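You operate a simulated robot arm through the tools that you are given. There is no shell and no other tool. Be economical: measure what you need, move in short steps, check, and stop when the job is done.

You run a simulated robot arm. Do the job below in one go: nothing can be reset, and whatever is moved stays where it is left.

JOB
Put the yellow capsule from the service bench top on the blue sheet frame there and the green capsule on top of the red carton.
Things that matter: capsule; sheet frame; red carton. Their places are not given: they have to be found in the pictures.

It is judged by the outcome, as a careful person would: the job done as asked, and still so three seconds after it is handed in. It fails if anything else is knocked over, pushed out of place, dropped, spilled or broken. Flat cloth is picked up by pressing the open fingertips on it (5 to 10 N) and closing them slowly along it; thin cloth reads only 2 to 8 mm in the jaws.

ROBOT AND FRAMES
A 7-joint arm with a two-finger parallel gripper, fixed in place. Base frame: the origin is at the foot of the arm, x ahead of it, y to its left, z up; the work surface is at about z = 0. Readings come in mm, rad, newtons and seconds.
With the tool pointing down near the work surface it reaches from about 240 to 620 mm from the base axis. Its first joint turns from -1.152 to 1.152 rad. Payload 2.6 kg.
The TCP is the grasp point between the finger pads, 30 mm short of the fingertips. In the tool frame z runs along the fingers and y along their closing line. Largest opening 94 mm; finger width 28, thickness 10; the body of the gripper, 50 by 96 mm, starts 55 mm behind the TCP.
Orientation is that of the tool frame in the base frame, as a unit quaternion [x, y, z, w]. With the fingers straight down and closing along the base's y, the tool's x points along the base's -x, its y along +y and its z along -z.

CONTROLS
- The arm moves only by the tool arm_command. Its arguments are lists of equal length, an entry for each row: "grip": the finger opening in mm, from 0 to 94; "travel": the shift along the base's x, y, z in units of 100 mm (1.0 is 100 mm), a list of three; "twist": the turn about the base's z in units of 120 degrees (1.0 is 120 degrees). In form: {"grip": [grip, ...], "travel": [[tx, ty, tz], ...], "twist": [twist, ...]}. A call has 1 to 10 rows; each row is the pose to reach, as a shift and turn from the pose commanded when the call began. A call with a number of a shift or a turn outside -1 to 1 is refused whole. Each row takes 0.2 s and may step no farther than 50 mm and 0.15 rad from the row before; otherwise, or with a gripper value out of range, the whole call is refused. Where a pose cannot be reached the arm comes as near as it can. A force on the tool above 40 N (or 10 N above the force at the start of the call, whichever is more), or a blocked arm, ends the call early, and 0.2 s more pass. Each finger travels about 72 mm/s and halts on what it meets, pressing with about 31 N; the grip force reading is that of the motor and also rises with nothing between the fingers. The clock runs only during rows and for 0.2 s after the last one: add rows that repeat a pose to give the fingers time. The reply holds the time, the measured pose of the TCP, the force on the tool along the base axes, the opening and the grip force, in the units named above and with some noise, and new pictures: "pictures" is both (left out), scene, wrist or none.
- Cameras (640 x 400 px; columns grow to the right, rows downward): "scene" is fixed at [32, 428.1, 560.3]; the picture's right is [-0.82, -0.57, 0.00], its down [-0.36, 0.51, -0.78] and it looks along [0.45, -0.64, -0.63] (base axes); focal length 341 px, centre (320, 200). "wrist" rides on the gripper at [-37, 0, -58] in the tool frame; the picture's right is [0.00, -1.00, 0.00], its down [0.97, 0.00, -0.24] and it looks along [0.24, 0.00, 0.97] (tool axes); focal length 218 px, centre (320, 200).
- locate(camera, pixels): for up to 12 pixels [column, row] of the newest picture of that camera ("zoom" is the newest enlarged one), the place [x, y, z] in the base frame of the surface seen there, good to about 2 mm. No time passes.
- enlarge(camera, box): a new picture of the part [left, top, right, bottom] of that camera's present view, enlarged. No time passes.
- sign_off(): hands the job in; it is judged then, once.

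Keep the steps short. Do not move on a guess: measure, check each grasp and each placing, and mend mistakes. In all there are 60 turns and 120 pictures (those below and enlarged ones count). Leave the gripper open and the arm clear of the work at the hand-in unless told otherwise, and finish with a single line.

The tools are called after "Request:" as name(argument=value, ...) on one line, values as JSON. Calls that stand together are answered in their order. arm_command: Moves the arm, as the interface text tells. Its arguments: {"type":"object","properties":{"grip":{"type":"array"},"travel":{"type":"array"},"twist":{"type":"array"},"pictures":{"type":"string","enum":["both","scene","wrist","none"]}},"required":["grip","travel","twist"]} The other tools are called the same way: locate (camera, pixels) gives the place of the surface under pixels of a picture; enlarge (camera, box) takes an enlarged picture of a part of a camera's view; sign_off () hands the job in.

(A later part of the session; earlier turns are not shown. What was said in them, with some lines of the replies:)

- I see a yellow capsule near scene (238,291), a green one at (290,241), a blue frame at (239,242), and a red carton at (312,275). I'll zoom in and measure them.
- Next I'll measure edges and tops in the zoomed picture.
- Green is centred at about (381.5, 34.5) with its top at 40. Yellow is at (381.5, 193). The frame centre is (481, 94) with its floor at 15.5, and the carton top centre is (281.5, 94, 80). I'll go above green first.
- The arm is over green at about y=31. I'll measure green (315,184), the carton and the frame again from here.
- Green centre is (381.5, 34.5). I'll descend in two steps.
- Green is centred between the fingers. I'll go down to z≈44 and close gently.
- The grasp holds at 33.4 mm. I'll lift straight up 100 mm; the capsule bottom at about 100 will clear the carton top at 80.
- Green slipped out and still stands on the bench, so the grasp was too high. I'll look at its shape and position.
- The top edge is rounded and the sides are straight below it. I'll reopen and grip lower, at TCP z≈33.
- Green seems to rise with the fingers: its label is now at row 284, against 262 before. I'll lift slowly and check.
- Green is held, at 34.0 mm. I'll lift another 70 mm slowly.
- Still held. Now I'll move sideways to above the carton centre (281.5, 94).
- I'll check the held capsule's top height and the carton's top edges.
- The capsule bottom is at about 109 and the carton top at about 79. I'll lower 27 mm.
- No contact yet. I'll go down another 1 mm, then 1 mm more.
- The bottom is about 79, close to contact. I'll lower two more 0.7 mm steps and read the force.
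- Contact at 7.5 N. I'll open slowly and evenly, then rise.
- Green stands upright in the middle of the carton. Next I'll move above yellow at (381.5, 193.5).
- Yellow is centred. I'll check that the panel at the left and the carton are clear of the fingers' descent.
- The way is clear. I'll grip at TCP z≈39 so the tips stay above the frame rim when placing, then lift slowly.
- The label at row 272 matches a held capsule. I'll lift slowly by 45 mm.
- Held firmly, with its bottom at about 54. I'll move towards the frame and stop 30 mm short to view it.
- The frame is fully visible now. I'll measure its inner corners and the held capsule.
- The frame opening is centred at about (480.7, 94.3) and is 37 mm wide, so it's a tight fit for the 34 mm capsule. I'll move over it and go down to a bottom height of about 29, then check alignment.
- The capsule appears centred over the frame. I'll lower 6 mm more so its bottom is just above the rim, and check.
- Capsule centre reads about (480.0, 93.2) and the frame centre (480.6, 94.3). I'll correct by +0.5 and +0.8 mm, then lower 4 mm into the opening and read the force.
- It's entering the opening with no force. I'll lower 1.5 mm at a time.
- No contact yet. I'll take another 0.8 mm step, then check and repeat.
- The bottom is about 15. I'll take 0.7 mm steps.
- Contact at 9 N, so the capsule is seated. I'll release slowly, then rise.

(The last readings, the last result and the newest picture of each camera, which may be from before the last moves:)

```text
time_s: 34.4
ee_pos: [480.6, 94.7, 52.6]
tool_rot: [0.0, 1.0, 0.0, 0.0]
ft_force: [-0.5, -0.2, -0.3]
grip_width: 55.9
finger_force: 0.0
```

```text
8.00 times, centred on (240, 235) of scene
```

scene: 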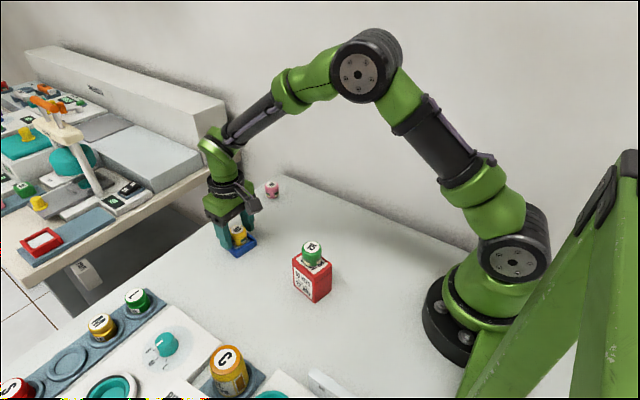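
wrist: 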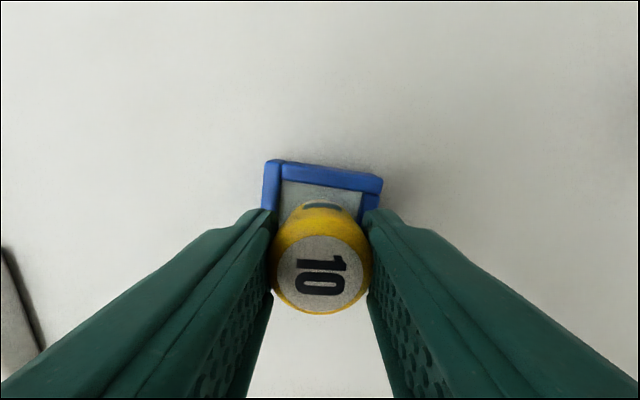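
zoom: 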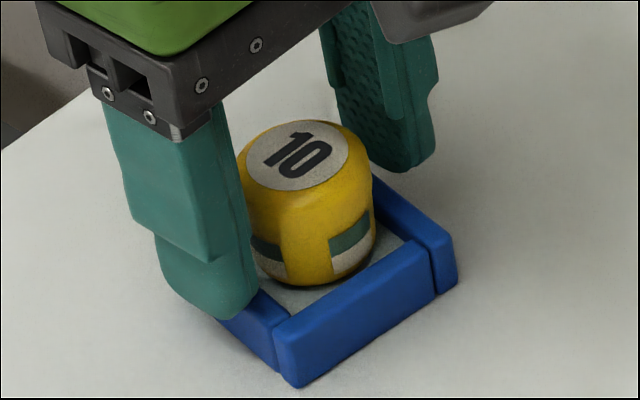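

The capsule sits upright inside the frame. I'll rise clear and check.

Request:
arm_command(grip=[56, 56, 64, 80, 90, 90], travel=[[0, 0, 0.1], [0, 0, 0.35], [0, 0, 0.65], [0, 0, 0.95], [0, -0.3, 1.0], [0, -0.7, 1.0]], twist=[0, 0, 0, 0, 0, 0], pictures="both")

Request:
enlarge(camera="scene", box=[208, 205, 348, 305])

```text
time_s: 35.8
ee_pos: [481.0, 24.7, 151.8]
tool_rot: [-0.002, 1.0, 0.0, 0.0]
ft_force: [0.1, 0.7, -0.8]
grip_width: 90.3
finger_force: 0.1
```

scene: 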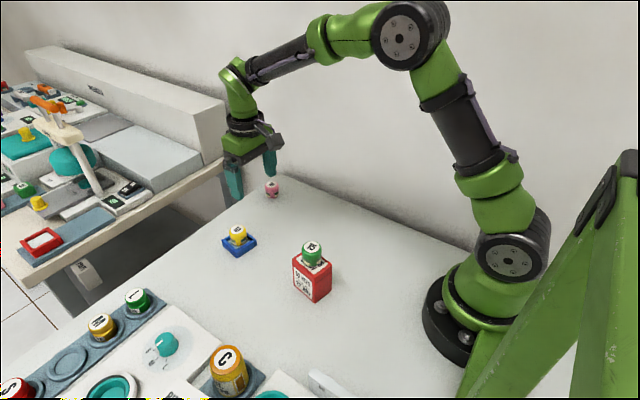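
wrist: 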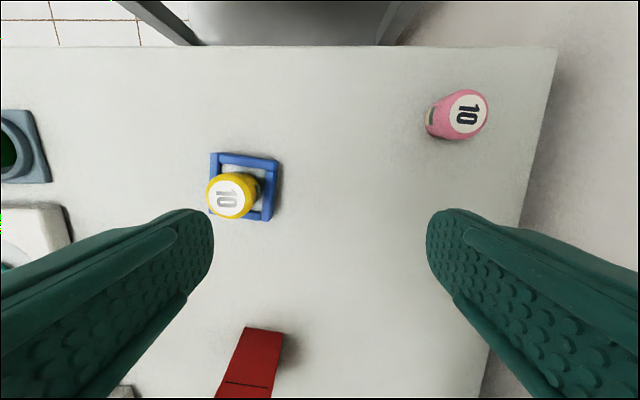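

```text
4.00 times, centred on (278, 255) of scene
```

zoom: 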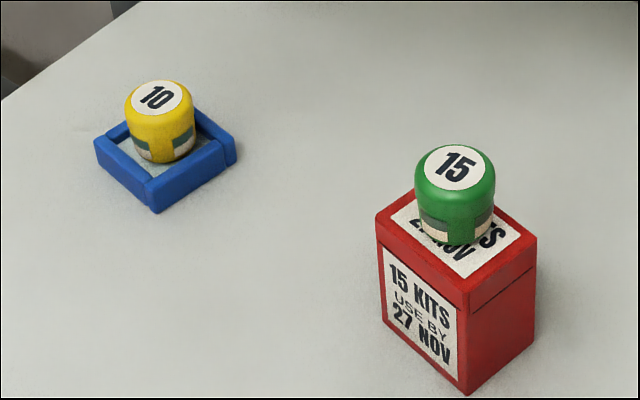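

Both capsules stand upright where they belong, nothing else has moved, the gripper is open and the arm is clear. I'll hand in now.

Request:
sign_off()

```text
The job is handed in.
```

The yellow capsule stands in the blue sheet frame and the green capsule stands on top of the red carton; the job is handed in.
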